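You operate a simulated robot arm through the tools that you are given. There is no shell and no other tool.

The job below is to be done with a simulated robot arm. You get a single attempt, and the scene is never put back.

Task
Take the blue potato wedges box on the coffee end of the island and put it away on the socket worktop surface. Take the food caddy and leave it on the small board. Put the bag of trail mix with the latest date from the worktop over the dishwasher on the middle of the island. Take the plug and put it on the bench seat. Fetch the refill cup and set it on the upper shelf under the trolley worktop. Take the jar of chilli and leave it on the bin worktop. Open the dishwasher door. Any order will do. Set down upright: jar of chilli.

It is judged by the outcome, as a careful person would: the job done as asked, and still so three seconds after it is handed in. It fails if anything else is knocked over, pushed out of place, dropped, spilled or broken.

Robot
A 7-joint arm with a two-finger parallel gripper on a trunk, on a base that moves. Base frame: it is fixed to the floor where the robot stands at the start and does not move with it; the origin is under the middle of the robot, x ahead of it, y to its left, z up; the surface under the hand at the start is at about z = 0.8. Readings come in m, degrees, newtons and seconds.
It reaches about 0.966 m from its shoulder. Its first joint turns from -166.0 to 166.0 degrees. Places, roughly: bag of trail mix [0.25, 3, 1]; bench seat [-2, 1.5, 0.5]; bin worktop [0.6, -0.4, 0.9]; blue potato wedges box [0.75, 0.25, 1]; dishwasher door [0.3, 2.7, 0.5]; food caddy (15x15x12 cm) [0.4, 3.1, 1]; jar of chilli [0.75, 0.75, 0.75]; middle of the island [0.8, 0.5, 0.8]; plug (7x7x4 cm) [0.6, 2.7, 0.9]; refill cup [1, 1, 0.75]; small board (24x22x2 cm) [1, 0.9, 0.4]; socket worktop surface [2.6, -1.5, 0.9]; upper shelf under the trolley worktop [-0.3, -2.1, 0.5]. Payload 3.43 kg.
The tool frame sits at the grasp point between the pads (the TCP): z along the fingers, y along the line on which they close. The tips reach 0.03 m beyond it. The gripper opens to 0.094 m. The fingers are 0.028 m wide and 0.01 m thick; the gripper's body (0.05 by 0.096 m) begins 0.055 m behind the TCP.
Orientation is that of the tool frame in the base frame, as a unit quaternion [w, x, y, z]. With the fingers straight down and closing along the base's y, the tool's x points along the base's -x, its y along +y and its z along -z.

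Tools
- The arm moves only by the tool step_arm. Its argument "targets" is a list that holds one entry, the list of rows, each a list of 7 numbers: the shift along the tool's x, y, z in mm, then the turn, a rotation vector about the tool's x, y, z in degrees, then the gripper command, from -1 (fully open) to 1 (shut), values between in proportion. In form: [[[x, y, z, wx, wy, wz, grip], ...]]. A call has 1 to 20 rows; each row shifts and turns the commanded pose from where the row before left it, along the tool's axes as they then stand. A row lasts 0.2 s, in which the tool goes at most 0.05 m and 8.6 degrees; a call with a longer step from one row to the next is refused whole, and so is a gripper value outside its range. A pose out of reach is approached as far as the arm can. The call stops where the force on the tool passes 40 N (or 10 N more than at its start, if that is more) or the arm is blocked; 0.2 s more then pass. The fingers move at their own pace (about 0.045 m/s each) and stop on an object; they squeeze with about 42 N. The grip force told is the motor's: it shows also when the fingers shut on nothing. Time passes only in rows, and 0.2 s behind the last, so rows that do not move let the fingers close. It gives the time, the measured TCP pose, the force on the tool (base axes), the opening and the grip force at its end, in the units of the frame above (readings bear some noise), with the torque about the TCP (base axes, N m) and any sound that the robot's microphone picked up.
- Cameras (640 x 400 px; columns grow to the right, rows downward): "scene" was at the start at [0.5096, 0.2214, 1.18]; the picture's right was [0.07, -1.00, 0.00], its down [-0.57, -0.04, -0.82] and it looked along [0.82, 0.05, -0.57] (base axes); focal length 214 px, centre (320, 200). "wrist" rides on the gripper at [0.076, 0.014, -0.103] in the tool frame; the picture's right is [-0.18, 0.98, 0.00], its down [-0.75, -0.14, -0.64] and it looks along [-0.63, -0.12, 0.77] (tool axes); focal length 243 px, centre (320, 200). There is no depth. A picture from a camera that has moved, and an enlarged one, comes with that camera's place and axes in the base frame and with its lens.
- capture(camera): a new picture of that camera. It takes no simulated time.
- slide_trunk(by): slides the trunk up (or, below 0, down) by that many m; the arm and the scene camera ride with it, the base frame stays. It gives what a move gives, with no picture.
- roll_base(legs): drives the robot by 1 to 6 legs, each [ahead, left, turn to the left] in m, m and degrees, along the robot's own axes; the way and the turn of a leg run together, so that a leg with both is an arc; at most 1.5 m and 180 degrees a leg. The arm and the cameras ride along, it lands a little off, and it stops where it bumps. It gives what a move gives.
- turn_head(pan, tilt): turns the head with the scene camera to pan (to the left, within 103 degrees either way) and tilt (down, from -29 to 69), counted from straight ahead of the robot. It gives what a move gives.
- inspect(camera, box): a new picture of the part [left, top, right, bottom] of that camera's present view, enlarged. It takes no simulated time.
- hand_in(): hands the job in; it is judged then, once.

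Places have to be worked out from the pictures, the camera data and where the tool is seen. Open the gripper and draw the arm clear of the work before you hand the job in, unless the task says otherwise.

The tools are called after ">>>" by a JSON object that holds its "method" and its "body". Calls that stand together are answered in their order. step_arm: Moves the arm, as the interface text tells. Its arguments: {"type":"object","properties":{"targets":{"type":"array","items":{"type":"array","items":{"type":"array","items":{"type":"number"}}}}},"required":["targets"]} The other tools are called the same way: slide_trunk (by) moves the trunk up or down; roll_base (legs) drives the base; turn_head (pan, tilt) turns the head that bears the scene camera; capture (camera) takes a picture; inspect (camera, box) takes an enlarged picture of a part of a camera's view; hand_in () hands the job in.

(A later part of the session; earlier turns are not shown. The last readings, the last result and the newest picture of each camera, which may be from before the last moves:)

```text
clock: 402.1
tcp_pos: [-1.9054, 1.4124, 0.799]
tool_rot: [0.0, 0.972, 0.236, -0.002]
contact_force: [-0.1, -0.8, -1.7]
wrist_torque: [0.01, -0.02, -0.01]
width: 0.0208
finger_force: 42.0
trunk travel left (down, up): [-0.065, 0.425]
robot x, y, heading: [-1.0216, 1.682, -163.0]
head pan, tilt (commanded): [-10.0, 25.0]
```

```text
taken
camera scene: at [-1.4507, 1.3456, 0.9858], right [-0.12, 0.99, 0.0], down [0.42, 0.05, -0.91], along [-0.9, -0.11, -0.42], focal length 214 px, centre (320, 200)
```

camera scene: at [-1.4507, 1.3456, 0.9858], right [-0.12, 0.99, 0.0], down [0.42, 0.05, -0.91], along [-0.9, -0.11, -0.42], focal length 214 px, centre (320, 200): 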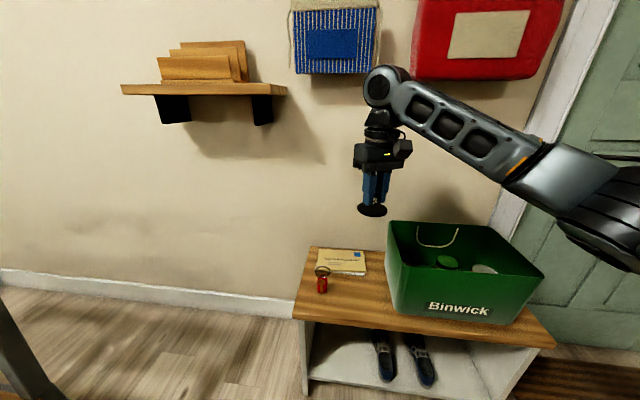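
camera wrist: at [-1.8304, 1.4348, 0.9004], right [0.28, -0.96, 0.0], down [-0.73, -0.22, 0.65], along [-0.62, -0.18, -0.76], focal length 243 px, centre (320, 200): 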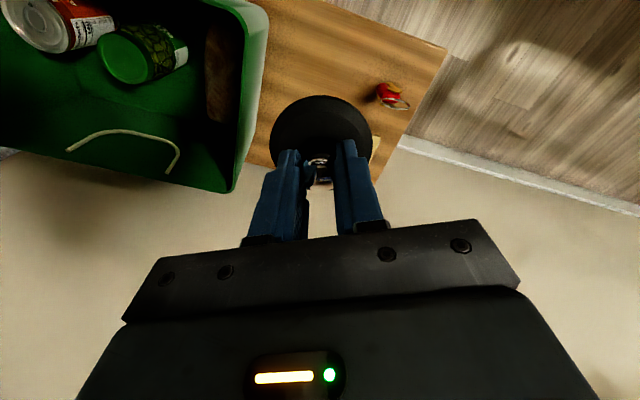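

The arm posture didn't change with yaw, so to keep the elbow clear of the box I'll bring the shoulder higher and nearer: raise the trunk, retract the arm, and roll closer.

>>> {"method": "slide_trunk", "body": {"by": 0.25}}

>>> {"method": "step_arm", "body": {"targets": [[[44, 8, 0, 0, 0, 0, 1], [44, 8, 0, 0, 0, 0, 1], [44, 8, 0, 0, 0, 0, 1], [44, 8, 0, 0, 0, 0, 1], [44, 8, 0, 0, 0, 0, 1], [0, 0, 0, 0, 0, 0, 1]]]}}

>>> {"method": "roll_base", "body": {"legs": [[0.22, 0, 0]]}}

>>> {"method": "turn_head", "body": {"pan": -10, "tilt": 40}}

>>> {"method": "capture", "body": {"camera": "scene"}}

>>> {"method": "capture", "body": {"camera": "wrist"}}

```text
clock: 404.6
tcp_pos: [-1.9053, 1.4115, 1.0487]
tool_rot: [0.001, 0.972, 0.236, -0.002]
contact_force: [-0.8, 0.1, -0.9]
wrist_torque: [-0.02, -0.02, 0.0]
width: 0.021
finger_force: 42.0
trunk travel left (down, up): [-0.315, 0.175]
robot x, y, heading: [-1.0149, 1.6836, -163.1]
head pan, tilt (commanded): [-10.0, 25.0]
```

```text
clock: 406.0
tcp_pos: [-1.6915, 1.4762, 1.045]
tool_rot: [0.001, 0.972, 0.236, -0.003]
contact_force: [-0.5, 0.1, 0.0]
wrist_torque: [0.05, -0.04, -0.04]
width: 0.021
finger_force: 42.5
trunk travel left (down, up): [-0.315, 0.175]
robot x, y, heading: [-1.0178, 1.6877, -162.8]
head pan, tilt (commanded): [-10.0, 25.0]
```

```text
clock: 407.7
tcp_pos: [-1.9031, 1.4091, 1.0465]
tool_rot: [0.0, 0.971, 0.238, -0.002]
contact_force: [-0.4, 0.5, -0.4]
wrist_torque: [0.01, -0.01, 0.01]
width: 0.0207
finger_force: 41.7
trunk travel left (down, up): [-0.315, 0.175]
robot x, y, heading: [-1.2331, 1.6194, -162.7]
head pan, tilt (commanded): [-10.0, 25.0]
```

```text
clock: 408.5
tcp_pos: [-1.9022, 1.4087, 1.0472]
tool_rot: [0.0, 0.971, 0.239, -0.002]
contact_force: [-0.6, -1.0, -0.8]
wrist_torque: [0.02, 0.0, -0.01]
width: 0.0211
finger_force: 42.2
trunk travel left (down, up): [-0.315, 0.175]
robot x, y, heading: [-1.2291, 1.6216, -162.8]
head pan, tilt (commanded): [-10.0, 40.0]
```

```text
taken
camera scene: at [-1.6551, 1.2791, 1.2126], right [-0.13, 0.99, 0.0], down [0.64, 0.08, -0.77], along [-0.76, -0.1, -0.64], focal length 214 px, centre (320, 200)
```

scene: 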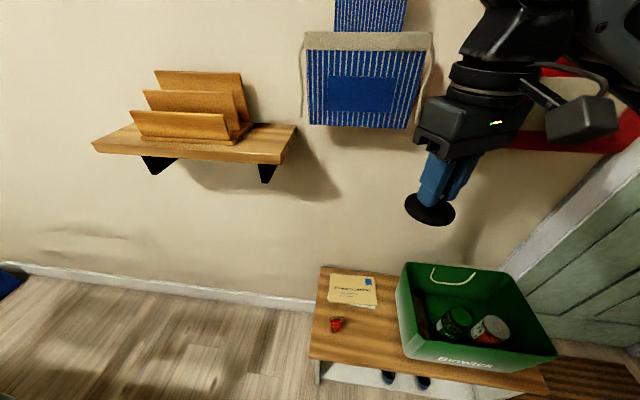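

```text
taken
camera wrist: at [-1.8288, 1.4315, 1.1485], right [0.29, -0.96, 0.0], down [-0.73, -0.22, 0.65], along [-0.62, -0.19, -0.76], focal length 243 px, centre (320, 200)
```

wrist: 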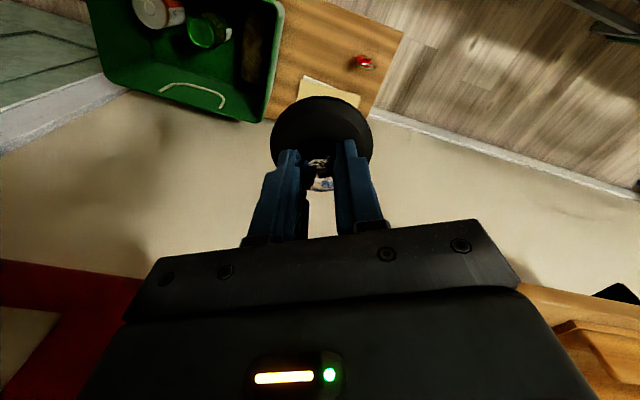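

The gap between keys (y≈1.30) and box (y≈1.51) is clear at x≈−1.925. I adjust slightly and descend with the arm, watching the elbow.

>>> {"method": "step_arm", "body": {"targets": [[[-22, -7, 0, 0, 0, 0, 1], [0, 0, 45, 0, 0, 0, 1], [0, 0, 45, 0, 0, 0, 1], [0, 0, 45, 0, 0, 0, 1], [0, 0, 45, 0, 0, 0, 1], [0, 0, 45, 0, 0, 0, 1], [0, 0, 45, 0, 0, 0, 1], [0, 0, 45, 0, 0, 0, 1], [0, 0, 0, 0, 0, 0, 1]]]}}

>>> {"method": "capture", "body": {"camera": "scene"}}

>>> {"method": "turn_head", "body": {"pan": -45, "tilt": 40}}

>>> {"method": "capture", "body": {"camera": "scene"}}

```text
clock: 410.5
tcp_pos: [-1.9261, 1.4046, 0.7302]
tool_rot: [0.001, 0.971, 0.238, -0.002]
contact_force: [0.5, 0.2, -0.3]
wrist_torque: [0.01, 0.03, -0.01]
width: 0.021
finger_force: 41.9
trunk travel left (down, up): [-0.315, 0.175]
robot x, y, heading: [-1.2318, 1.6223, -162.8]
head pan, tilt (commanded): [-10.0, 40.0]
```

```text
taken
camera scene: at [-1.655, 1.2791, 1.2126], right [-0.13, 0.99, 0.0], down [0.64, 0.08, -0.77], along [-0.76, -0.1, -0.64], focal length 214 px, centre (320, 200)
```

scene: 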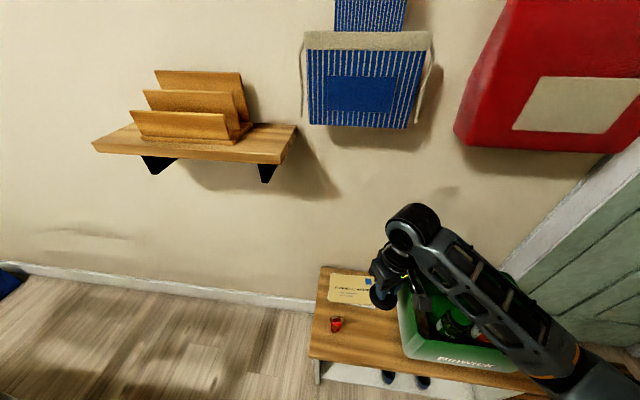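

```text
clock: 411.5
tcp_pos: [-1.9256, 1.4038, 0.7315]
tool_rot: [0.001, 0.971, 0.239, -0.003]
contact_force: [0.0, -0.2, 0.4]
wrist_torque: [-0.02, -0.01, 0.0]
width: 0.0207
finger_force: 42.1
trunk travel left (down, up): [-0.315, 0.175]
robot x, y, heading: [-1.2318, 1.6179, -162.4]
head pan, tilt (commanded): [-45.0, 40.0]
```

```text
taken
camera scene: at [-1.646, 1.3294, 1.2126], right [0.46, 0.89, 0.0], down [0.57, -0.3, -0.77], along [-0.68, 0.36, -0.64], focal length 214 px, centre (320, 200)
```

scene: 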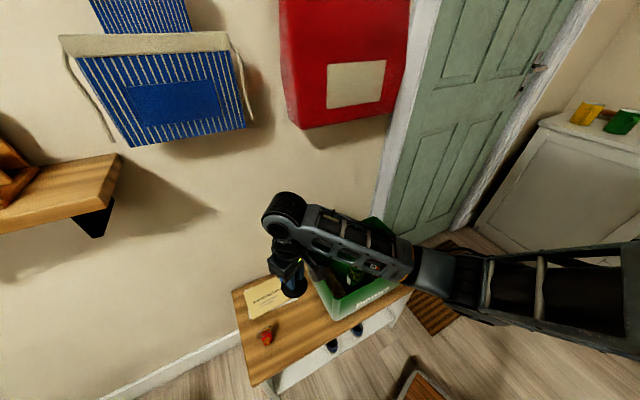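

Geometry suggests that as the hand goes lower the arm straightens and the elbow stays near z≈0.8, above the box rim (0.62). I lower another 120 mm and check this.

>>> {"method": "step_arm", "body": {"targets": [[[0, 0, 40, 0, 0, 0, 1], [0, 0, 40, 0, 0, 0, 1], [0, 0, 40, 0, 0, 0, 1], [0, 0, 0, 0, 0, 0, 1]]]}}

>>> {"method": "capture", "body": {"camera": "scene"}}

>>> {"method": "capture", "body": {"camera": "wrist"}}

```text
clock: 412.5
tcp_pos: [-1.9266, 1.4041, 0.6118]
tool_rot: [0.001, 0.971, 0.238, -0.003]
contact_force: [-0.6, 0.3, -0.5]
wrist_torque: [0.0, -0.01, 0.01]
width: 0.0207
finger_force: 41.7
trunk travel left (down, up): [-0.315, 0.175]
robot x, y, heading: [-1.2315, 1.6196, -162.5]
head pan, tilt (commanded): [-45.0, 40.0]
```

```text
taken
camera scene: at [-1.6459, 1.3294, 1.2126], right [0.47, 0.89, 0.0], down [0.57, -0.3, -0.77], along [-0.68, 0.36, -0.64], focal length 214 px, centre (320, 200)
```

scene: 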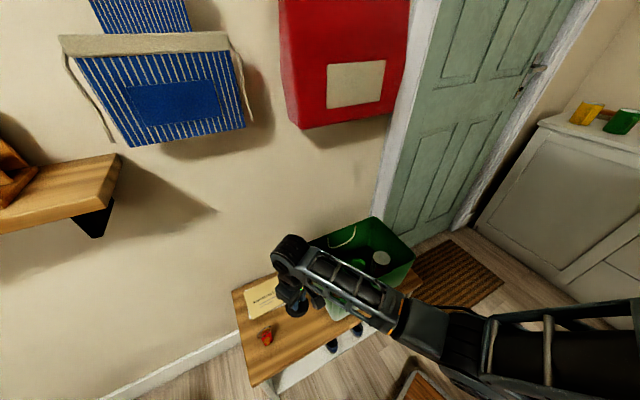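

```text
taken
camera wrist: at [-1.8528, 1.4271, 0.7138], right [0.29, -0.96, 0.0], down [-0.73, -0.22, 0.65], along [-0.62, -0.19, -0.76], focal length 243 px, centre (320, 200)
```

wrist: 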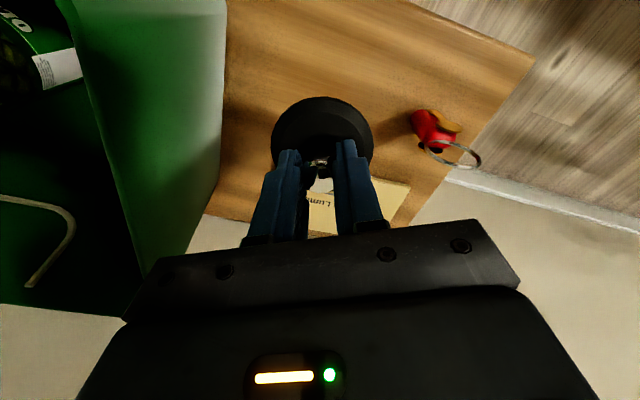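

The forearm stays in front of and above the box, and the hand has ~4 cm side clearance. I lower 105 mm more, then creep to the seat.

>>> {"method": "step_arm", "body": {"targets": [[[0, 0, 35, 0, 0, 0, 1], [0, 0, 35, 0, 0, 0, 1], [0, 0, 25, 0, 0, 0, 1], [0, 0, 0, 0, 0, 0, 1]]]}}

>>> {"method": "capture", "body": {"camera": "wrist"}}

>>> {"method": "capture", "body": {"camera": "scene"}}

```text
clock: 413.5
tcp_pos: [-1.9273, 1.4023, 0.5146]
tool_rot: [0.0, 0.971, 0.239, -0.003]
contact_force: [0.1, 0.1, -0.6]
wrist_torque: [0.01, -0.02, 0.04]
width: 0.021
finger_force: 42.0
trunk travel left (down, up): [-0.315, 0.175]
robot x, y, heading: [-1.2341, 1.6179, -162.7]
head pan, tilt (commanded): [-45.0, 40.0]
```

```text
taken
camera wrist: at [-1.8544, 1.4253, 0.6173], right [0.29, -0.96, 0.0], down [-0.73, -0.22, 0.65], along [-0.62, -0.19, -0.76], focal length 243 px, centre (320, 200)
```

wrist: 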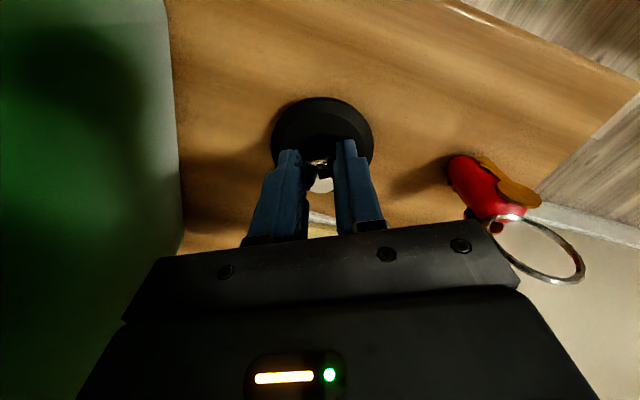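

```text
taken
camera scene: at [-1.6459, 1.3294, 1.2126], right [0.47, 0.89, 0.0], down [0.57, -0.3, -0.77], along [-0.68, 0.36, -0.64], focal length 214 px, centre (320, 200)
```

scene: 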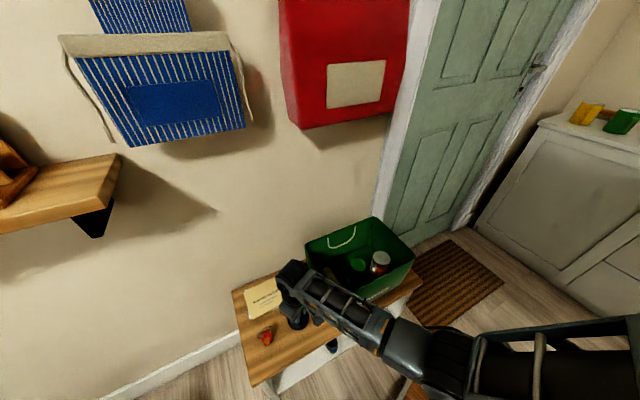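

>>> {"method": "step_arm", "body": {"targets": [[[0, 0, 6, 0, 0, 0, 1], [0, 0, 5, 0, 0, 0, 1], [0, 0, 4, 0, 0, 0, 1], [0, 0, 3, 0, 0, 0, 1], [0, 0, 0, 0, 0, 0, 1]]]}}

>>> {"method": "inspect", "body": {"camera": "scene", "box": [220, 250, 340, 350]}}

```text
clock: 414.2
tcp_pos: [-1.9296, 1.4008, 0.5095]
tool_rot: [0.002, 0.971, 0.239, -0.004]
contact_force: [10.7, 2.4, 26.9]
wrist_torque: [0.3, -0.52, -0.02]
width: 0.021
finger_force: 41.9
trunk travel left (down, up): [-0.315, 0.175]
robot x, y, heading: [-1.2294, 1.6161, -162.6]
head pan, tilt (commanded): [-45.0, 40.0]
stopped in row 3: the force on the tool passed its limit at 48 N (the readings are from after the stop); the commanded pose is now the measured one
```

```text
4.00 times, centred on (280, 300) of scene
camera zoom: at [-1.645, 1.3295, 1.2132], right [0.47, 0.89, 0.0], down [0.57, -0.3, -0.77], along [-0.68, 0.36, -0.64], focal length 858 px, centre (480, -200)
```

zoom: 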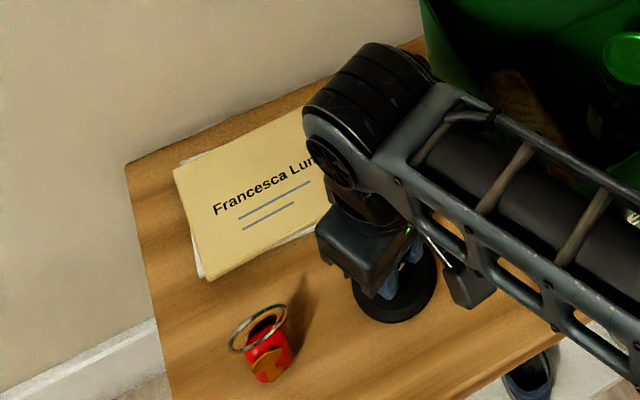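

The plug rests on the seat. I ease off and open the fingers.

>>> {"method": "step_arm", "body": {"targets": [[[0, 0, -1, 0, 0, 0, 1], [0, 0, 0, 0, 0, 0, 0.6], [0, 0, 0, 0, 0, 0, 0.2], [0, 0, 0, 0, 0, 0, -0.2], [0, 0, 0, 0, 0, 0, -0.2], [0, 0, -15, 0, 0, 0, -0.2], [0, 0, -30, 0, 0, 0, -0.2], [0, 0, -40, 0, 0, 0, -0.2], [0, 0, -40, 0, 0, 0, -0.2], [0, 0, 0, 0, 0, 0, -0.2]]]}}

>>> {"method": "capture", "body": {"camera": "wrist"}}

>>> {"method": "capture", "body": {"camera": "scene"}}

```text
clock: 416.4
tcp_pos: [-1.9274, 1.401, 0.6318]
tool_rot: [0.002, 0.971, 0.24, -0.003]
contact_force: [-0.3, -0.4, 0.4]
wrist_torque: [0.01, 0.01, -0.01]
width: 0.0564
finger_force: 0.1
trunk travel left (down, up): [-0.315, 0.175]
robot x, y, heading: [-1.2341, 1.6194, -162.7]
head pan, tilt (commanded): [-45.0, 40.0]
```

```text
taken
camera wrist: at [-1.8533, 1.4246, 0.7334], right [0.29, -0.96, 0.0], down [-0.73, -0.22, 0.65], along [-0.62, -0.19, -0.76], focal length 243 px, centre (320, 200)
```

wrist: 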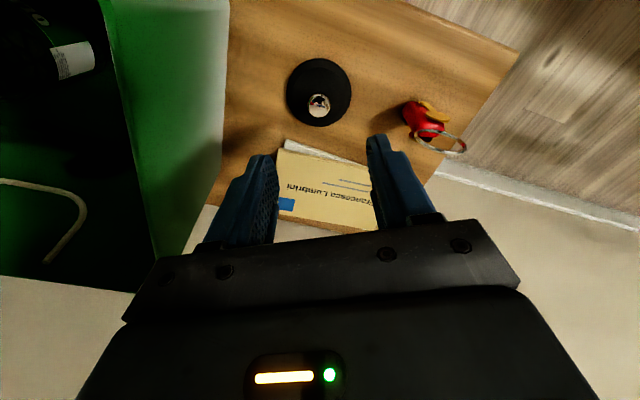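

```text
taken
camera scene: at [-1.6458, 1.3293, 1.2125], right [0.47, 0.89, 0.0], down [0.57, -0.3, -0.77], along [-0.68, 0.36, -0.64], focal length 214 px, centre (320, 200)
```

scene: 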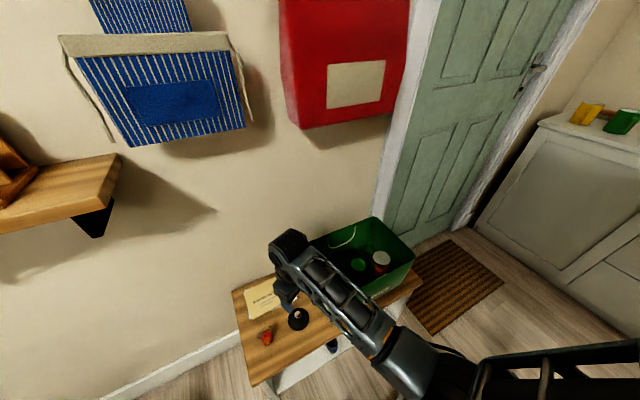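

The plug sits on the bench seat. I roll straight back, then raise the arm and return toward the counter for the caddy.

>>> {"method": "roll_base", "body": {"legs": [[-0.35, 0, 0]]}}

>>> {"method": "step_arm", "body": {"targets": [[[0, 0, -45, 0, 0, 0, -1], [0, 0, -45, 0, 0, 0, -1], [0, 0, -45, 0, 0, 0, -1], [0, 0, -45, 0, 0, 0, -1], [0, 0, -45, 0, 0, 0, -1], [0, 0, -45, 0, 0, 0, -1], [0, 0, -45, 0, 0, 0, -1], [0, 0, -45, 0, 0, 0, -1], [0, 0, -45, 0, 0, 0, -1], [0, 0, -45, 0, 0, 0, -1], [0, 0, -45, 0, 0, 0, -1], [0, 0, 0, 0, 0, 0, -1]]]}}

>>> {"method": "turn_head", "body": {"pan": 0, "tilt": 30}}

>>> {"method": "capture", "body": {"camera": "scene"}}

```text
clock: 418.6
tcp_pos: [-1.5887, 1.5079, 0.6305]
tool_rot: [0.001, 0.971, 0.238, -0.003]
contact_force: [-0.3, -0.4, 0.1]
wrist_torque: [-0.02, 0.0, 0.02]
width: 0.0564
finger_force: 0.0
trunk travel left (down, up): [-0.315, 0.175]
robot x, y, heading: [-0.8898, 1.7179, -162.9]
head pan, tilt (commanded): [-45.0, 40.0]
```

```text
clock: 421.2
tcp_pos: [-1.5884, 1.5109, 1.1252]
tool_rot: [0.001, 0.971, 0.239, -0.003]
contact_force: [-0.1, -0.1, 0.3]
wrist_torque: [0.02, -0.01, -0.01]
width: 0.094
finger_force: 0.0
out of reach, approached as far as the arm can: row 3
trunk travel left (down, up): [-0.315, 0.175]
robot x, y, heading: [-0.892, 1.7233, -162.7]
head pan, tilt (commanded): [-45.0, 40.0]
```

```text
clock: 422.4
tcp_pos: [-1.5876, 1.5109, 1.1255]
tool_rot: [0.001, 0.971, 0.238, -0.003]
contact_force: [0.6, 0.3, 0.3]
wrist_torque: [0.0, -0.03, 0.01]
width: 0.0938
finger_force: 0.0
trunk travel left (down, up): [-0.315, 0.175]
robot x, y, heading: [-0.8927, 1.7232, -163.0]
head pan, tilt (commanded): [0.0, 30.0]
```

```text
taken
camera scene: at [-1.3188, 1.3689, 1.2279], right [-0.29, 0.96, 0.0], down [0.48, 0.15, -0.87], along [-0.83, -0.25, -0.5], focal length 214 px, centre (320, 200)
```

scene: 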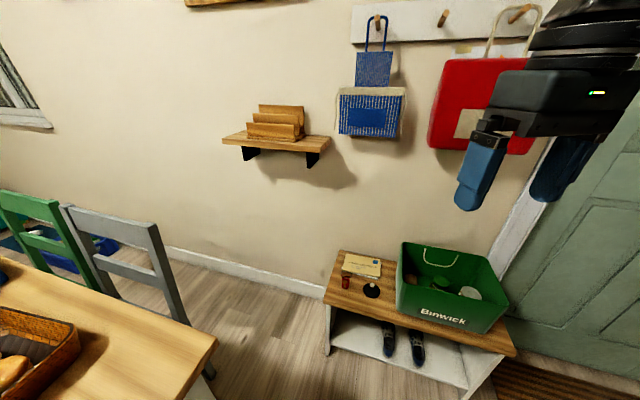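

The plug is on the bench and nothing else moved. One row reported a reach limit, so I check the elbow's posture now.

>>> {"method": "turn_head", "body": {"pan": -60, "tilt": 10}}

>>> {"method": "capture", "body": {"camera": "scene"}}

```text
clock: 423.7
tcp_pos: [-1.5884, 1.5122, 1.1255]
tool_rot: [0.002, 0.971, 0.238, -0.003]
contact_force: [0.4, 0.8, -0.9]
wrist_torque: [0.05, 0.04, 0.0]
width: 0.0939
finger_force: 0.0
trunk travel left (down, up): [-0.315, 0.175]
robot x, y, heading: [-0.8912, 1.726, -162.9]
head pan, tilt (commanded): [-60.0, 10.0]
```

```text
taken
camera scene: at [-1.3006, 1.4587, 1.2602], right [0.68, 0.73, 0.0], down [0.13, -0.12, -0.98], along [-0.72, 0.67, -0.17], focal length 214 px, centre (320, 200)
```

scene: 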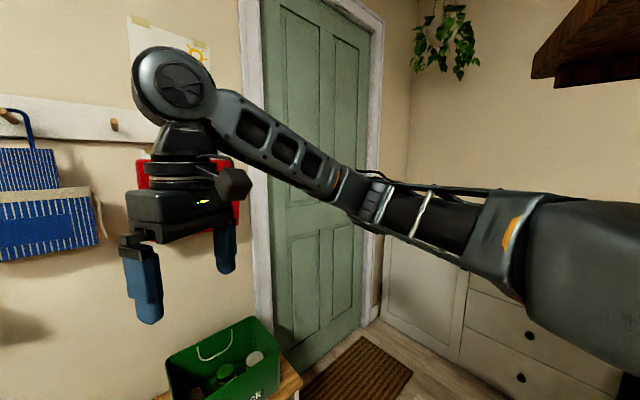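

The elbow is out to the right at hand height, fine. I re-yaw the hand by −170° and pitch it forward 50° here in free space for the caddy grip.

>>> {"method": "step_arm", "body": {"targets": [[[0, 0, 0, 0, 0, -8.48, -1], [0, 0, 0, 0, 0, -8.48, -1], [0, 0, 0, 0, 0, -8.48, -1], [0, 0, 0, 0, 0, -8.48, -1], [0, 0, 0, 0, 0, -8.48, -1], [0, 0, 0, 0, 0, -8.48, -1], [0, 0, 0, 0, 0, -8.48, -1], [0, 0, 0, 0, 0, -8.48, -1], [0, 0, 0, 0, 0, -8.48, -1], [0, 0, 0, 0, 0, -8.48, -1], [0, 0, 0, 0, 0, -8.48, -1], [0, 0, 0, 0, 0, -8.48, -1], [0, 0, 0, 0, 0, -8.48, -1], [0, 0, 0, 0, 0, -8.48, -1], [0, 0, 0, 0, 0, -8.48, -1], [0, 0, 0, 0, 0, -8.48, -1], [0, 0, 0, 0, 0, -8.48, -1], [0, 0, 0, 0, 0, -8.48, -1], [0, 0, 0, 0, 0, -8.48, -1], [0, 0, 0, 0, 0, -8.48, -1]]]}}

>>> {"method": "step_arm", "body": {"targets": [[[0, 0, 0, 0, 8.4, 0, -1], [0, 0, 0, 0, 8.4, 0, -1], [0, 0, 0, 0, 8.4, 0, -1], [0, 0, 0, 0, 8.4, 0, -1], [0, 0, 0, 0, 8.4, 0, -1], [0, 0, 0, 0, 8, 0, -1], [0, 0, 0, 0, 0, 0, -1]]]}}

```text
clock: 427.9
tcp_pos: [-1.5856, 1.5102, 1.1258]
tool_rot: [-0.002, -0.151, 0.989, -0.002]
contact_force: [0.4, -0.8, 1.7]
wrist_torque: [-0.02, -0.01, -0.01]
width: 0.0941
finger_force: 0.1
trunk travel left (down, up): [-0.315, 0.175]
robot x, y, heading: [-0.8919, 1.7208, -162.9]
head pan, tilt (commanded): [-60.0, 10.0]
```

```text
clock: 429.5
tcp_pos: [-1.6108, 1.5029, 1.1332]
tool_rot: [-0.421, -0.135, 0.895, -0.065]
contact_force: [-1.4, 0.3, -0.2]
wrist_torque: [-0.02, -0.06, 0.01]
width: 0.094
finger_force: 0.1
out of reach, approached as far as the arm can: row 6
trunk travel left (down, up): [-0.315, 0.175]
robot x, y, heading: [-0.8926, 1.7259, -162.8]
head pan, tilt (commanded): [-60.0, 10.0]
```

Near the folded limit; I extend the hand forward 150 mm, then fix the orientation.

>>> {"method": "step_arm", "body": {"targets": [[[31, 0, 37, 0, 0, 0, -1], [31, 0, 37, 0, 0, 0, -1], [31, 0, 37, 0, 0, 0, -1], [0, 0, 0, 0, 0, 0, -1]]]}}

>>> {"method": "roll_base", "body": {"legs": [[0, 0, -17], [-1.2, 0, 0], [0, 0, -90]]}}

```text
clock: 430.5
tcp_pos: [-1.7493, 1.459, 1.132]
tool_rot: [-0.42, -0.136, 0.895, -0.065]
contact_force: [-0.9, 0.2, 0.9]
wrist_torque: [0.02, -0.01, -0.01]
width: 0.0936
finger_force: 0.0
trunk travel left (down, up): [-0.315, 0.175]
robot x, y, heading: [-0.8923, 1.7255, -162.9]
head pan, tilt (commanded): [-60.0, 10.0]
```

```text
clock: 441.3
tcp_pos: [0.2921, 2.6257, 1.1328]
tool_rot: [-0.304, 0.635, 0.644, 0.299]
contact_force: [0.1, 0.3, 0.7]
wrist_torque: [0.0, 0.01, -0.01]
width: 0.0938
finger_force: 0.2
trunk travel left (down, up): [-0.315, 0.175]
robot x, y, heading: [0.3099, 1.7276, 90.9]
head pan, tilt (commanded): [-60.0, 10.0]
```

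I raise the trunk so the elbow stays well above the sponge, then roll forward to the caddy.

>>> {"method": "slide_trunk", "body": {"by": 0.12}}

>>> {"method": "roll_base", "body": {"legs": [[0.35, 0, -0.9]]}}

>>> {"method": "capture", "body": {"camera": "wrist"}}

>>> {"method": "turn_head", "body": {"pan": -40, "tilt": 25}}

>>> {"method": "capture", "body": {"camera": "scene"}}

```text
clock: 442.8
tcp_pos: [0.2908, 2.6254, 1.2523]
tool_rot: [-0.304, 0.636, 0.644, 0.298]
contact_force: [0.0, 0.2, 0.8]
wrist_torque: [-0.03, 0.03, 0.02]
width: 0.0939
finger_force: 0.2
trunk travel left (down, up): [-0.435, 0.055]
robot x, y, heading: [0.306, 1.7267, 90.7]
head pan, tilt (commanded): [-60.0, 10.0]
```

```text
clock: 445.1
tcp_pos: [0.3117, 2.9744, 1.2515]
tool_rot: [-0.3, 0.643, 0.636, 0.302]
contact_force: [-0.3, 0.0, 1.0]
wrist_torque: [0.0, 0.02, 0.03]
width: 0.094
finger_force: 0.0
trunk travel left (down, up): [-0.435, 0.055]
robot x, y, heading: [0.3058, 2.0782, 89.4]
head pan, tilt (commanded): [-60.0, 10.0]
```

```text
taken
camera wrist: at [0.3259, 2.9442, 1.3764], right [0.98, -0.13, -0.14], down [-0.15, -0.97, -0.17], along [-0.12, 0.19, -0.97], focal length 243 px, centre (320, 200)
```

wrist: 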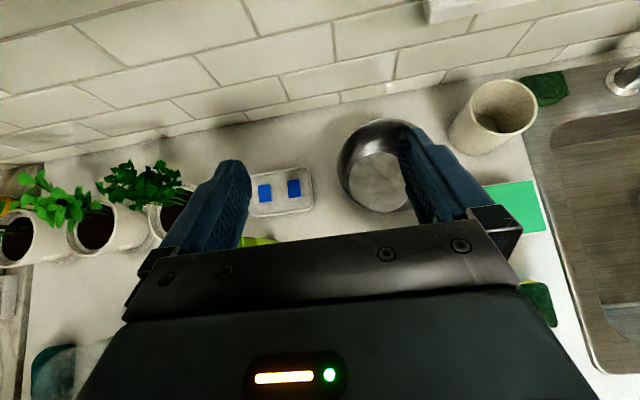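

```text
clock: 445.9
tcp_pos: [0.3113, 2.9741, 1.2523]
tool_rot: [-0.3, 0.643, 0.636, 0.302]
contact_force: [0.4, 0.3, 0.0]
wrist_torque: [0.02, 0.01, -0.01]
width: 0.0938
finger_force: 0.0
trunk travel left (down, up): [-0.435, 0.055]
robot x, y, heading: [0.3038, 2.0748, 89.7]
head pan, tilt (commanded): [-40.0, 25.0]
```

```text
taken
camera scene: at [0.1537, 2.5719, 1.3559], right [0.76, -0.65, 0.0], down [-0.27, -0.32, -0.91], along [0.59, 0.69, -0.42], focal length 214 px, centre (320, 200)
```

scene: 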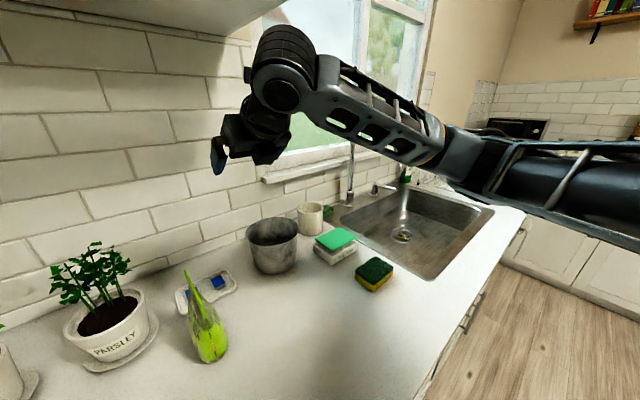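

The elbow is now high (z≈1.24), clear of everything. I move above the caddy's left rim with the fingers at 5 cm and roll 7°.

>>> {"method": "step_arm", "body": {"targets": [[[-11, 0.5, 33.7, 0, 0, 0, -0.06], [-11, 0.5, 33.7, 0, 0, 0, -0.06], [-11, 0.5, 33.7, 0, 0, 0, -0.06], [-11, 0.5, 33.7, 0, 0, 0, -0.06], [0, 0, 0, -4.5, 0, -5.36, -0.06], [0, 0, 0, 0, 0, 0, -0.06]]]}}

>>> {"method": "capture", "body": {"camera": "wrist"}}

>>> {"method": "capture", "body": {"camera": "scene"}}

```text
clock: 447.3
tcp_pos: [0.3149, 3.0495, 1.1339]
tool_rot: [-0.26, 0.624, 0.653, 0.341]
contact_force: [-0.3, 0.0, 0.4]
wrist_torque: [-0.02, -0.02, 0.01]
width: 0.0499
finger_force: 0.1
trunk travel left (down, up): [-0.435, 0.055]
robot x, y, heading: [0.3059, 2.0768, 89.5]
head pan, tilt (commanded): [-40.0, 25.0]
```

```text
taken
camera wrist: at [0.3129, 3.0192, 1.2591], right [0.99, -0.13, -0.02], down [-0.13, -0.97, -0.19], along [0.0, 0.19, -0.98], focal length 243 px, centre (320, 200)
```

wrist: 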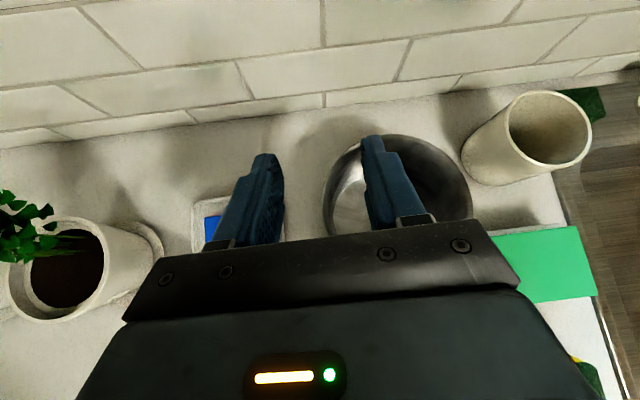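

```text
taken
camera scene: at [0.1537, 2.572, 1.3559], right [0.76, -0.65, 0.0], down [-0.27, -0.32, -0.91], along [0.59, 0.69, -0.42], focal length 214 px, centre (320, 200)
```

scene: 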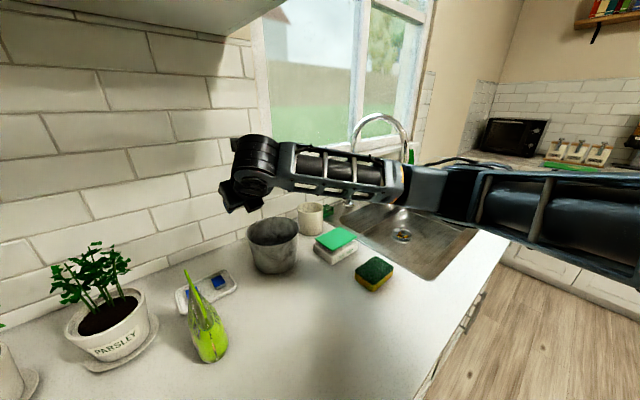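

Aligned as before. I lower 85 mm and check the elbow and rim.

>>> {"method": "step_arm", "body": {"targets": [[[-22, -3.5, 18.4, 0, 0, 0, -0.06], [-22, -3.5, 18.4, 0, 0, 0, -0.06], [-22, -3.5, 18.4, 0, 0, 0, -0.06], [0, 0, 0, 0, 0, 0, -0.06]]]}}

>>> {"method": "capture", "body": {"camera": "wrist"}}

>>> {"method": "capture", "body": {"camera": "scene"}}

```text
clock: 448.3
tcp_pos: [0.3139, 3.0514, 1.0453]
tool_rot: [-0.261, 0.624, 0.654, 0.34]
contact_force: [0.4, -0.2, -0.3]
wrist_torque: [0.02, -0.02, 0.01]
width: 0.0501
finger_force: 0.1
trunk travel left (down, up): [-0.435, 0.055]
robot x, y, heading: [0.3094, 2.0761, 89.7]
head pan, tilt (commanded): [-40.0, 25.0]
```

```text
taken
camera wrist: at [0.3126, 3.0211, 1.1709], right [0.99, -0.13, -0.02], down [-0.13, -0.97, -0.19], along [0.0, 0.19, -0.98], focal length 243 px, centre (320, 200)
```

wrist: 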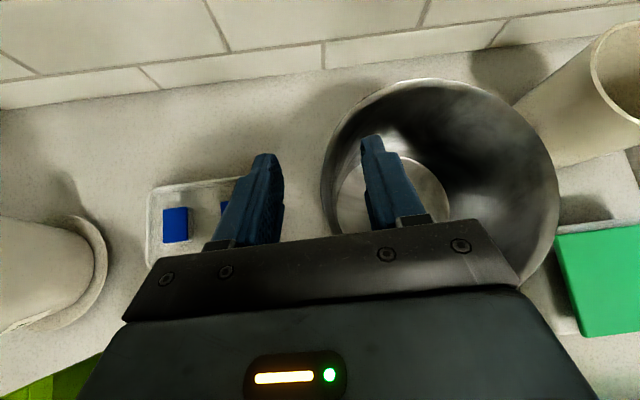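

```text
taken
camera scene: at [0.1536, 2.5719, 1.3559], right [0.76, -0.65, 0.0], down [-0.27, -0.32, -0.91], along [0.59, 0.69, -0.42], focal length 214 px, centre (320, 200)
```

scene: 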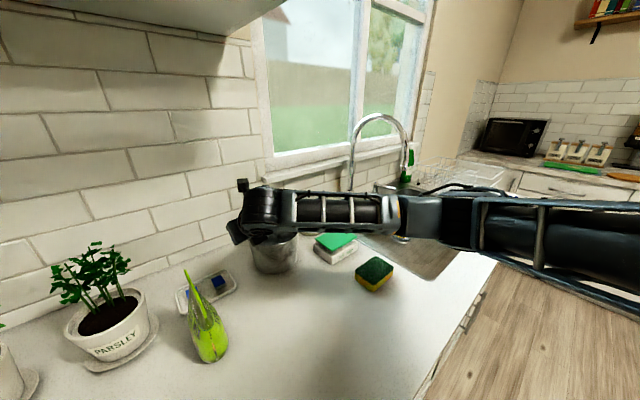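

Elbow is at z≈1.11 with good clearance. I lower the last 25 mm.

>>> {"method": "step_arm", "body": {"targets": [[[-7, -1, 5.8, 0, 0, 0, -0.06], [-7, -1, 5.8, 0, 0, 0, -0.06], [-5, -0.8, 4.4, 0, 0, 0, -0.06], [0, 0, 0, 0, 0, 0, -0.06]]]}}

>>> {"method": "capture", "body": {"camera": "wrist"}}

>>> {"method": "inspect", "body": {"camera": "scene", "box": [200, 160, 360, 290]}}

```text
clock: 449.3
tcp_pos: [0.3138, 3.0507, 1.0214]
tool_rot: [-0.26, 0.623, 0.654, 0.34]
contact_force: [0.1, 0.2, -0.1]
wrist_torque: [-0.01, 0.0, -0.02]
width: 0.0499
finger_force: 0.1
trunk travel left (down, up): [-0.435, 0.055]
robot x, y, heading: [0.3034, 2.0734, 89.4]
head pan, tilt (commanded): [-40.0, 25.0]
```

```text
taken
camera wrist: at [0.3126, 3.0212, 1.1463], right [0.99, -0.13, -0.02], down [-0.13, -0.97, -0.19], along [0.0, 0.19, -0.98], focal length 243 px, centre (320, 200)
```

wrist: 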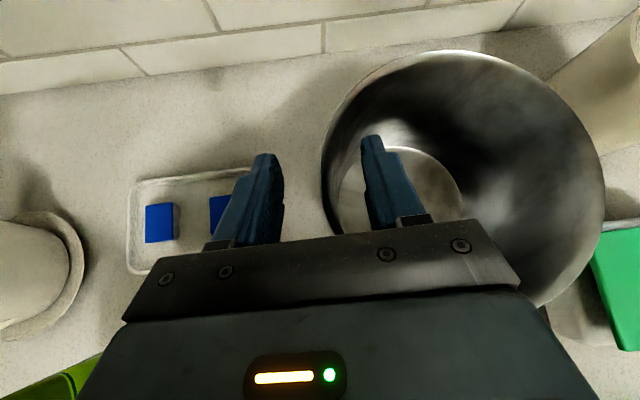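

```text
3.08 times, centred on (280, 225) of scene
camera zoom: at [0.1536, 2.5719, 1.3559], right [0.76, -0.65, 0.0], down [-0.27, -0.32, -0.91], along [0.59, 0.69, -0.42], focal length 660 px, centre (443, 123)
```

zoom: 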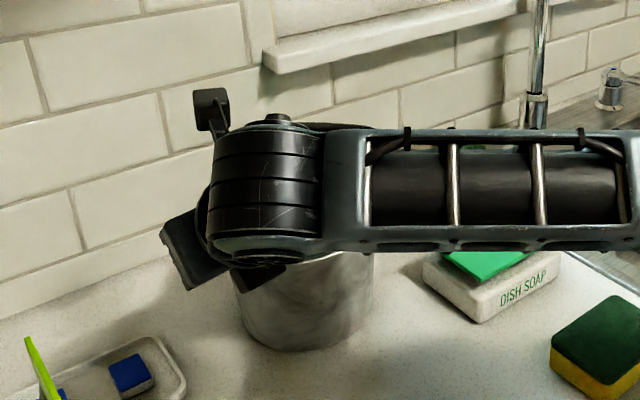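

The rim wall sits mid-way between the fingers. I go 3 mm deeper and close.

>>> {"method": "step_arm", "body": {"targets": [[[-2.5, -0.4, 2, 0, 0, 0, -0.06], [0, 0, 0, 0, 0, 0, 0.2], [0, 0, 0, 0, 0, 0, 0.5], [0, 0, 0, 0, 0, 0, 0.8], [0, 0, 0, 0, 0, 0, 1], [0, 0, 0, 0, 0, 0, 1], [0, 0, 0, 0, 0, 0, 1], [0, 0, 0, 0, 0, 0, 1]]]}}

>>> {"method": "capture", "body": {"camera": "wrist"}}

>>> {"method": "capture", "body": {"camera": "scene"}}

```text
clock: 451.1
tcp_pos: [0.3125, 3.0511, 1.0187]
tool_rot: [-0.261, 0.624, 0.653, 0.341]
contact_force: [1.8, 0.0, 1.8]
wrist_torque: [-0.14, -0.07, 0.07]
width: 0.0078
finger_force: 41.6
trunk travel left (down, up): [-0.435, 0.055]
robot x, y, heading: [0.3053, 2.0793, 89.6]
head pan, tilt (commanded): [-40.0, 25.0]
```

```text
taken
camera wrist: at [0.3123, 3.0208, 1.1434], right [0.99, -0.13, -0.02], down [-0.13, -0.97, -0.19], along [0.0, 0.19, -0.98], focal length 243 px, centre (320, 200)
```

wrist: 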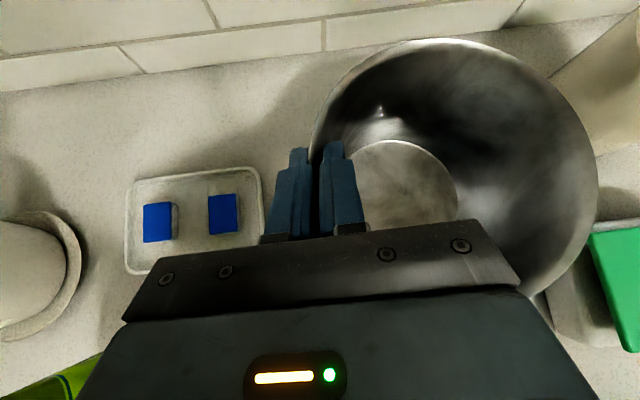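

```text
taken
camera scene: at [0.1537, 2.5719, 1.3559], right [0.76, -0.65, 0.0], down [-0.27, -0.32, -0.91], along [0.59, 0.69, -0.42], focal length 214 px, centre (320, 200)
```

scene: 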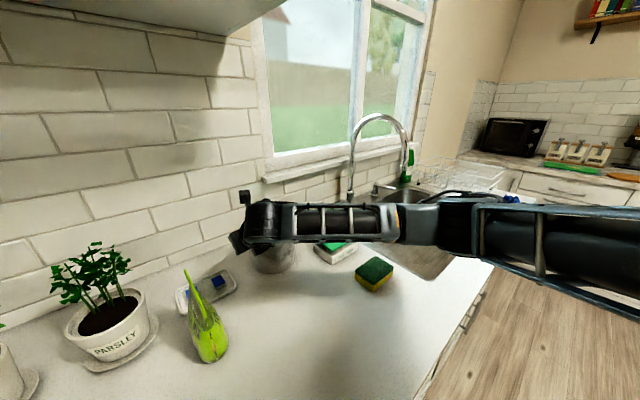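

The wall is gripped (8 mm, 42 N). I lift 25 mm gently and look at how the caddy hangs.

>>> {"method": "step_arm", "body": {"targets": [[[7.6, 1.2, -6.4, 0, 0, 0, 1], [11.4, 1.8, -9.6, 0, 0, 0, 1], [0, 0, 0, 0, 0, 0, 1], [0, 0, 0, 0, 0, 0, 1]]]}}

>>> {"method": "capture", "body": {"camera": "wrist"}}

>>> {"method": "inspect", "body": {"camera": "scene", "box": [200, 160, 360, 290]}}

```text
clock: 452.1
tcp_pos: [0.3139, 3.0508, 1.0416]
tool_rot: [-0.261, 0.623, 0.654, 0.34]
contact_force: [-1.0, -0.3, -3.6]
wrist_torque: [-0.03, 0.24, 0.01]
width: 0.0078
finger_force: 41.7
trunk travel left (down, up): [-0.435, 0.055]
robot x, y, heading: [0.3074, 2.0788, 89.7]
head pan, tilt (commanded): [-40.0, 25.0]
```

```text
taken
camera wrist: at [0.3128, 3.0209, 1.1672], right [0.99, -0.13, -0.02], down [-0.13, -0.97, -0.19], along [0.0, 0.19, -0.98], focal length 243 px, centre (320, 200)
```

wrist: 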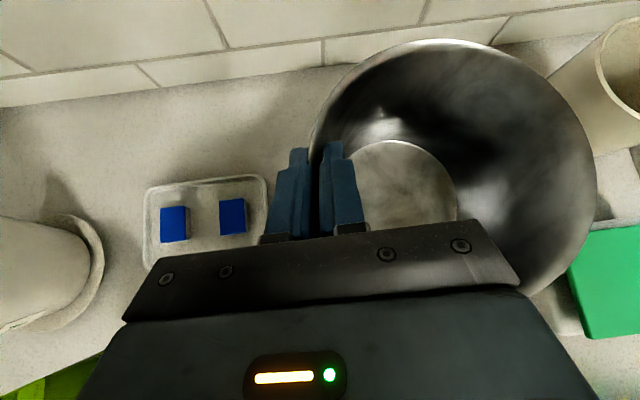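

```text
3.08 times, centred on (280, 225) of scene
camera zoom: at [0.1536, 2.572, 1.3558], right [0.76, -0.65, 0.0], down [-0.27, -0.32, -0.91], along [0.59, 0.69, -0.42], focal length 660 px, centre (443, 123)
```

zoom: 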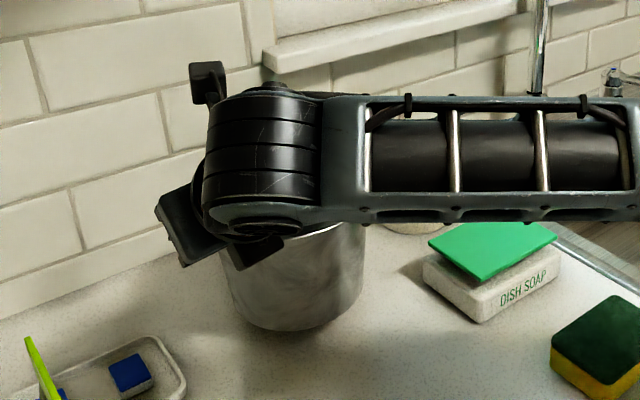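

The caddy hangs level (~0.33 kg). I lift it further, back away from the counter.

>>> {"method": "step_arm", "body": {"targets": [[[22.8, 3.6, -19.1, 0, 0, 0, 1], [22.8, 3.6, -19.1, 0, 0, 0, 1], [22.8, 3.6, -19.1, 0, 0, 0, 1], [22.8, 3.6, -19.1, 0, 0, 0, 1], [0, 0, 0, 0, 0, 0, 1]]]}}

>>> {"method": "roll_base", "body": {"legs": [[-0.35, 0, 0]]}}

>>> {"method": "capture", "body": {"camera": "wrist"}}

>>> {"method": "capture", "body": {"camera": "scene"}}

```text
clock: 453.3
tcp_pos: [0.3133, 3.0491, 1.1627]
tool_rot: [-0.262, 0.623, 0.654, 0.339]
contact_force: [-0.4, -0.4, -2.4]
wrist_torque: [-0.03, 0.17, -0.02]
width: 0.0077
finger_force: 41.6
trunk travel left (down, up): [-0.435, 0.055]
robot x, y, heading: [0.3049, 2.0818, 89.3]
head pan, tilt (commanded): [-40.0, 25.0]
```

```text
clock: 455.6
tcp_pos: [0.3142, 2.7028, 1.1613]
tool_rot: [-0.259, 0.626, 0.652, 0.341]
contact_force: [-0.1, -1.2, -3.2]
wrist_torque: [-0.03, 0.24, 0.02]
width: 0.0076
finger_force: 42.2
trunk travel left (down, up): [-0.435, 0.055]
robot x, y, heading: [0.3007, 1.73, 89.2]
head pan, tilt (commanded): [-40.0, 25.0]
```

```text
taken
camera wrist: at [0.3123, 2.6725, 1.2865], right [0.99, -0.13, -0.02], down [-0.13, -0.97, -0.19], along [0.0, 0.19, -0.98], focal length 243 px, centre (320, 200)
```

wrist: 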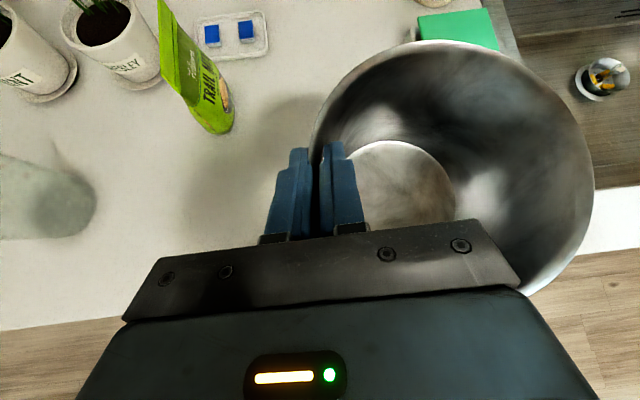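

```text
taken
camera scene: at [0.1518, 2.2259, 1.3558], right [0.76, -0.65, 0.0], down [-0.28, -0.32, -0.91], along [0.59, 0.69, -0.42], focal length 214 px, centre (320, 200)
```

scene: 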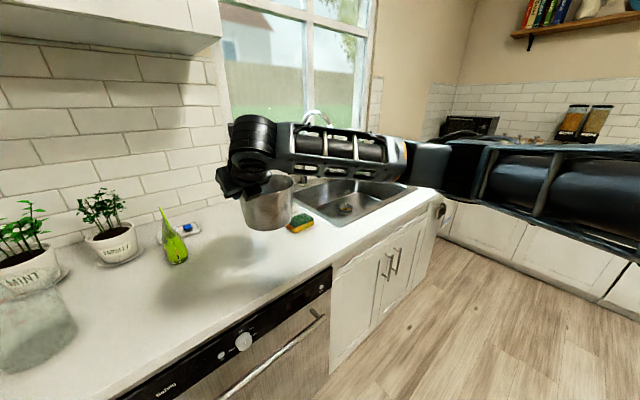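

The caddy is held firmly. I raise the trunk a little, turn to heading 180 and back along the open floor to the island's far side.

>>> {"method": "slide_trunk", "body": {"by": 0.05}}

>>> {"method": "roll_base", "body": {"legs": [[0, 0, 90.8], [-1.4, 0, 0]]}}

>>> {"method": "turn_head", "body": {"pan": 30, "tilt": 30}}

>>> {"method": "capture", "body": {"camera": "scene"}}

>>> {"method": "turn_head", "body": {"pan": 90, "tilt": 30}}

>>> {"method": "capture", "body": {"camera": "scene"}}

```text
clock: 456.5
tcp_pos: [0.3131, 2.7026, 1.2123]
tool_rot: [-0.26, 0.625, 0.652, 0.341]
contact_force: [0.4, -0.3, -3.4]
wrist_torque: [-0.01, 0.22, 0.05]
width: 0.0077
finger_force: 41.5
trunk travel left (down, up): [-0.485, 0.005]
robot x, y, heading: [0.2997, 1.7303, 89.3]
head pan, tilt (commanded): [-40.0, 25.0]
```

```text
clock: 467.4
tcp_pos: [0.7417, 1.7316, 1.2122]
tool_rot: [-0.425, -0.028, 0.903, 0.053]
contact_force: [0.0, 0.3, -3.9]
wrist_torque: [-0.25, -0.05, -0.06]
width: 0.0072
finger_force: 40.8
trunk travel left (down, up): [-0.485, 0.005]
robot x, y, heading: [1.7093, 1.7406, -179.9]
head pan, tilt (commanded): [-40.0, 25.0]
```

```text
clock: 468.8
tcp_pos: [0.743, 1.7315, 1.2109]
tool_rot: [-0.425, -0.028, 0.903, 0.053]
contact_force: [-0.5, 0.4, -3.8]
wrist_torque: [-0.23, -0.01, 0.02]
width: 0.0072
finger_force: 41.1
trunk travel left (down, up): [-0.485, 0.005]
robot x, y, heading: [1.7151, 1.7412, -179.9]
head pan, tilt (commanded): [30.0, 30.0]
```

```text
taken
camera scene: at [1.214, 1.4757, 1.3979], right [-0.5, 0.86, 0.0], down [0.43, 0.25, -0.87], along [-0.75, -0.44, -0.5], focal length 214 px, centre (320, 200)
```

scene: 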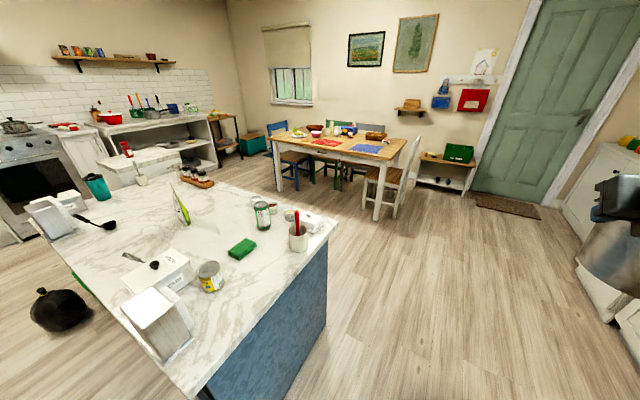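

```text
clock: 470.1
tcp_pos: [0.7403, 1.7307, 1.2124]
tool_rot: [-0.425, -0.027, 0.903, 0.054]
contact_force: [0.1, 0.6, -3.8]
wrist_torque: [-0.27, -0.03, 0.0]
width: 0.0071
finger_force: 41.8
trunk travel left (down, up): [-0.485, 0.005]
robot x, y, heading: [1.7141, 1.7383, -179.6]
head pan, tilt (commanded): [90.0, 30.0]
```

```text
taken
camera scene: at [1.2925, 1.4308, 1.3979], right [-1.0, -0.01, 0.0], down [0.0, 0.5, -0.87], along [0.0, -0.87, -0.5], focal length 214 px, centre (320, 200)
```

scene: 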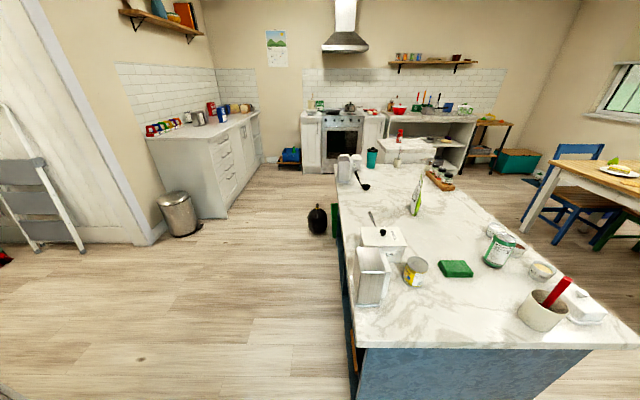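

The far aisle is clear. I slide left to y≈0.80 with the caddy high over the island, then back off so it can be lowered in front of the shelf.

>>> {"method": "roll_base", "body": {"legs": [[0, 0.93, 0], [-0.53, 0, 0]]}}

>>> {"method": "turn_head", "body": {"pan": 0, "tilt": 40}}

>>> {"method": "capture", "body": {"camera": "scene"}}

>>> {"method": "capture", "body": {"camera": "wrist"}}

```text
clock: 477.6
tcp_pos: [1.2811, 0.7966, 1.2115]
tool_rot: [-0.426, -0.036, 0.903, 0.049]
contact_force: [0.3, 0.5, -4.1]
wrist_torque: [-0.2, -0.06, -0.03]
width: 0.0069
finger_force: 41.3
trunk travel left (down, up): [-0.485, 0.005]
robot x, y, heading: [2.2539, 0.8165, -179.1]
head pan, tilt (commanded): [90.0, 30.0]
```

```text
clock: 479.3
tcp_pos: [1.2818, 0.7955, 1.2117]
tool_rot: [-0.426, -0.034, 0.903, 0.051]
contact_force: [0.0, -0.2, -3.3]
wrist_torque: [-0.24, -0.05, -0.02]
width: 0.0074
finger_force: 41.0
trunk travel left (down, up): [-0.485, 0.005]
robot x, y, heading: [2.2524, 0.8126, -178.8]
head pan, tilt (commanded): [0.0, 40.0]
```

```text
taken
camera scene: at [1.7495, 0.5912, 1.3825], right [-0.02, 1.0, 0.0], down [0.64, 0.01, -0.77], along [-0.77, -0.02, -0.64], focal length 214 px, centre (320, 200)
```

scene: 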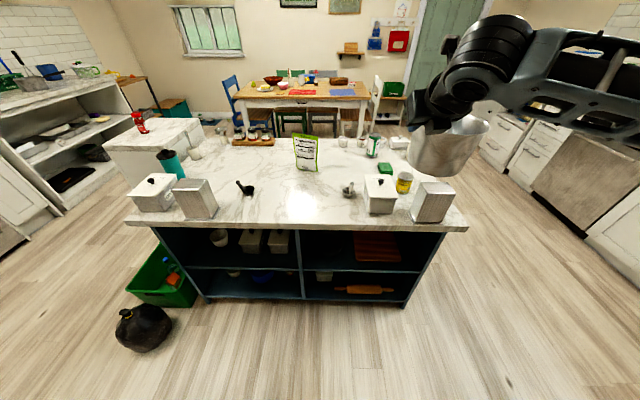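

```text
taken
camera wrist: at [1.3109, 0.7956, 1.3365], right [0.1, 0.99, -0.02], down [0.98, -0.1, -0.19], along [-0.19, -0.01, -0.98], focal length 243 px, centre (320, 200)
```

wrist: 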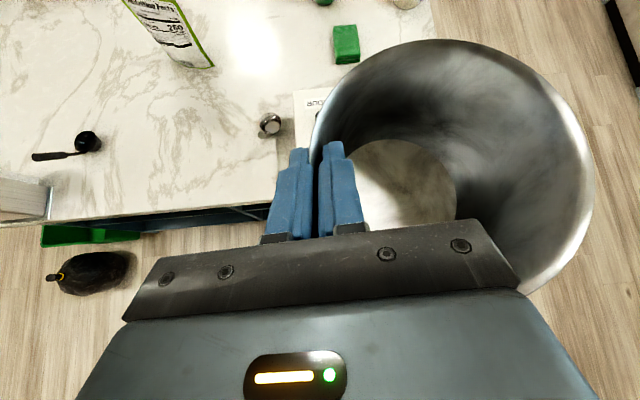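

Excellent view of the shelf from here; the wooden board is in the right upper bay. I zoom in to measure.

>>> {"method": "inspect", "body": {"camera": "scene", "box": [290, 210, 460, 310]}}

```text
3.76 times, centred on (375, 260) of scene
camera zoom: at [1.7495, 0.5912, 1.3825], right [-0.02, 1.0, 0.0], down [0.64, 0.01, -0.77], along [-0.77, -0.02, -0.64], focal length 807 px, centre (113, -26)
```

zoom: 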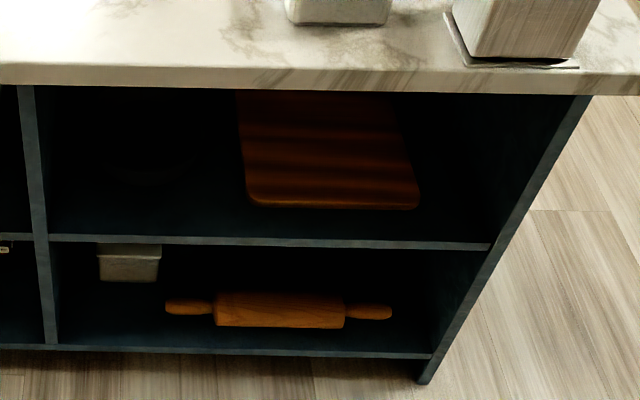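

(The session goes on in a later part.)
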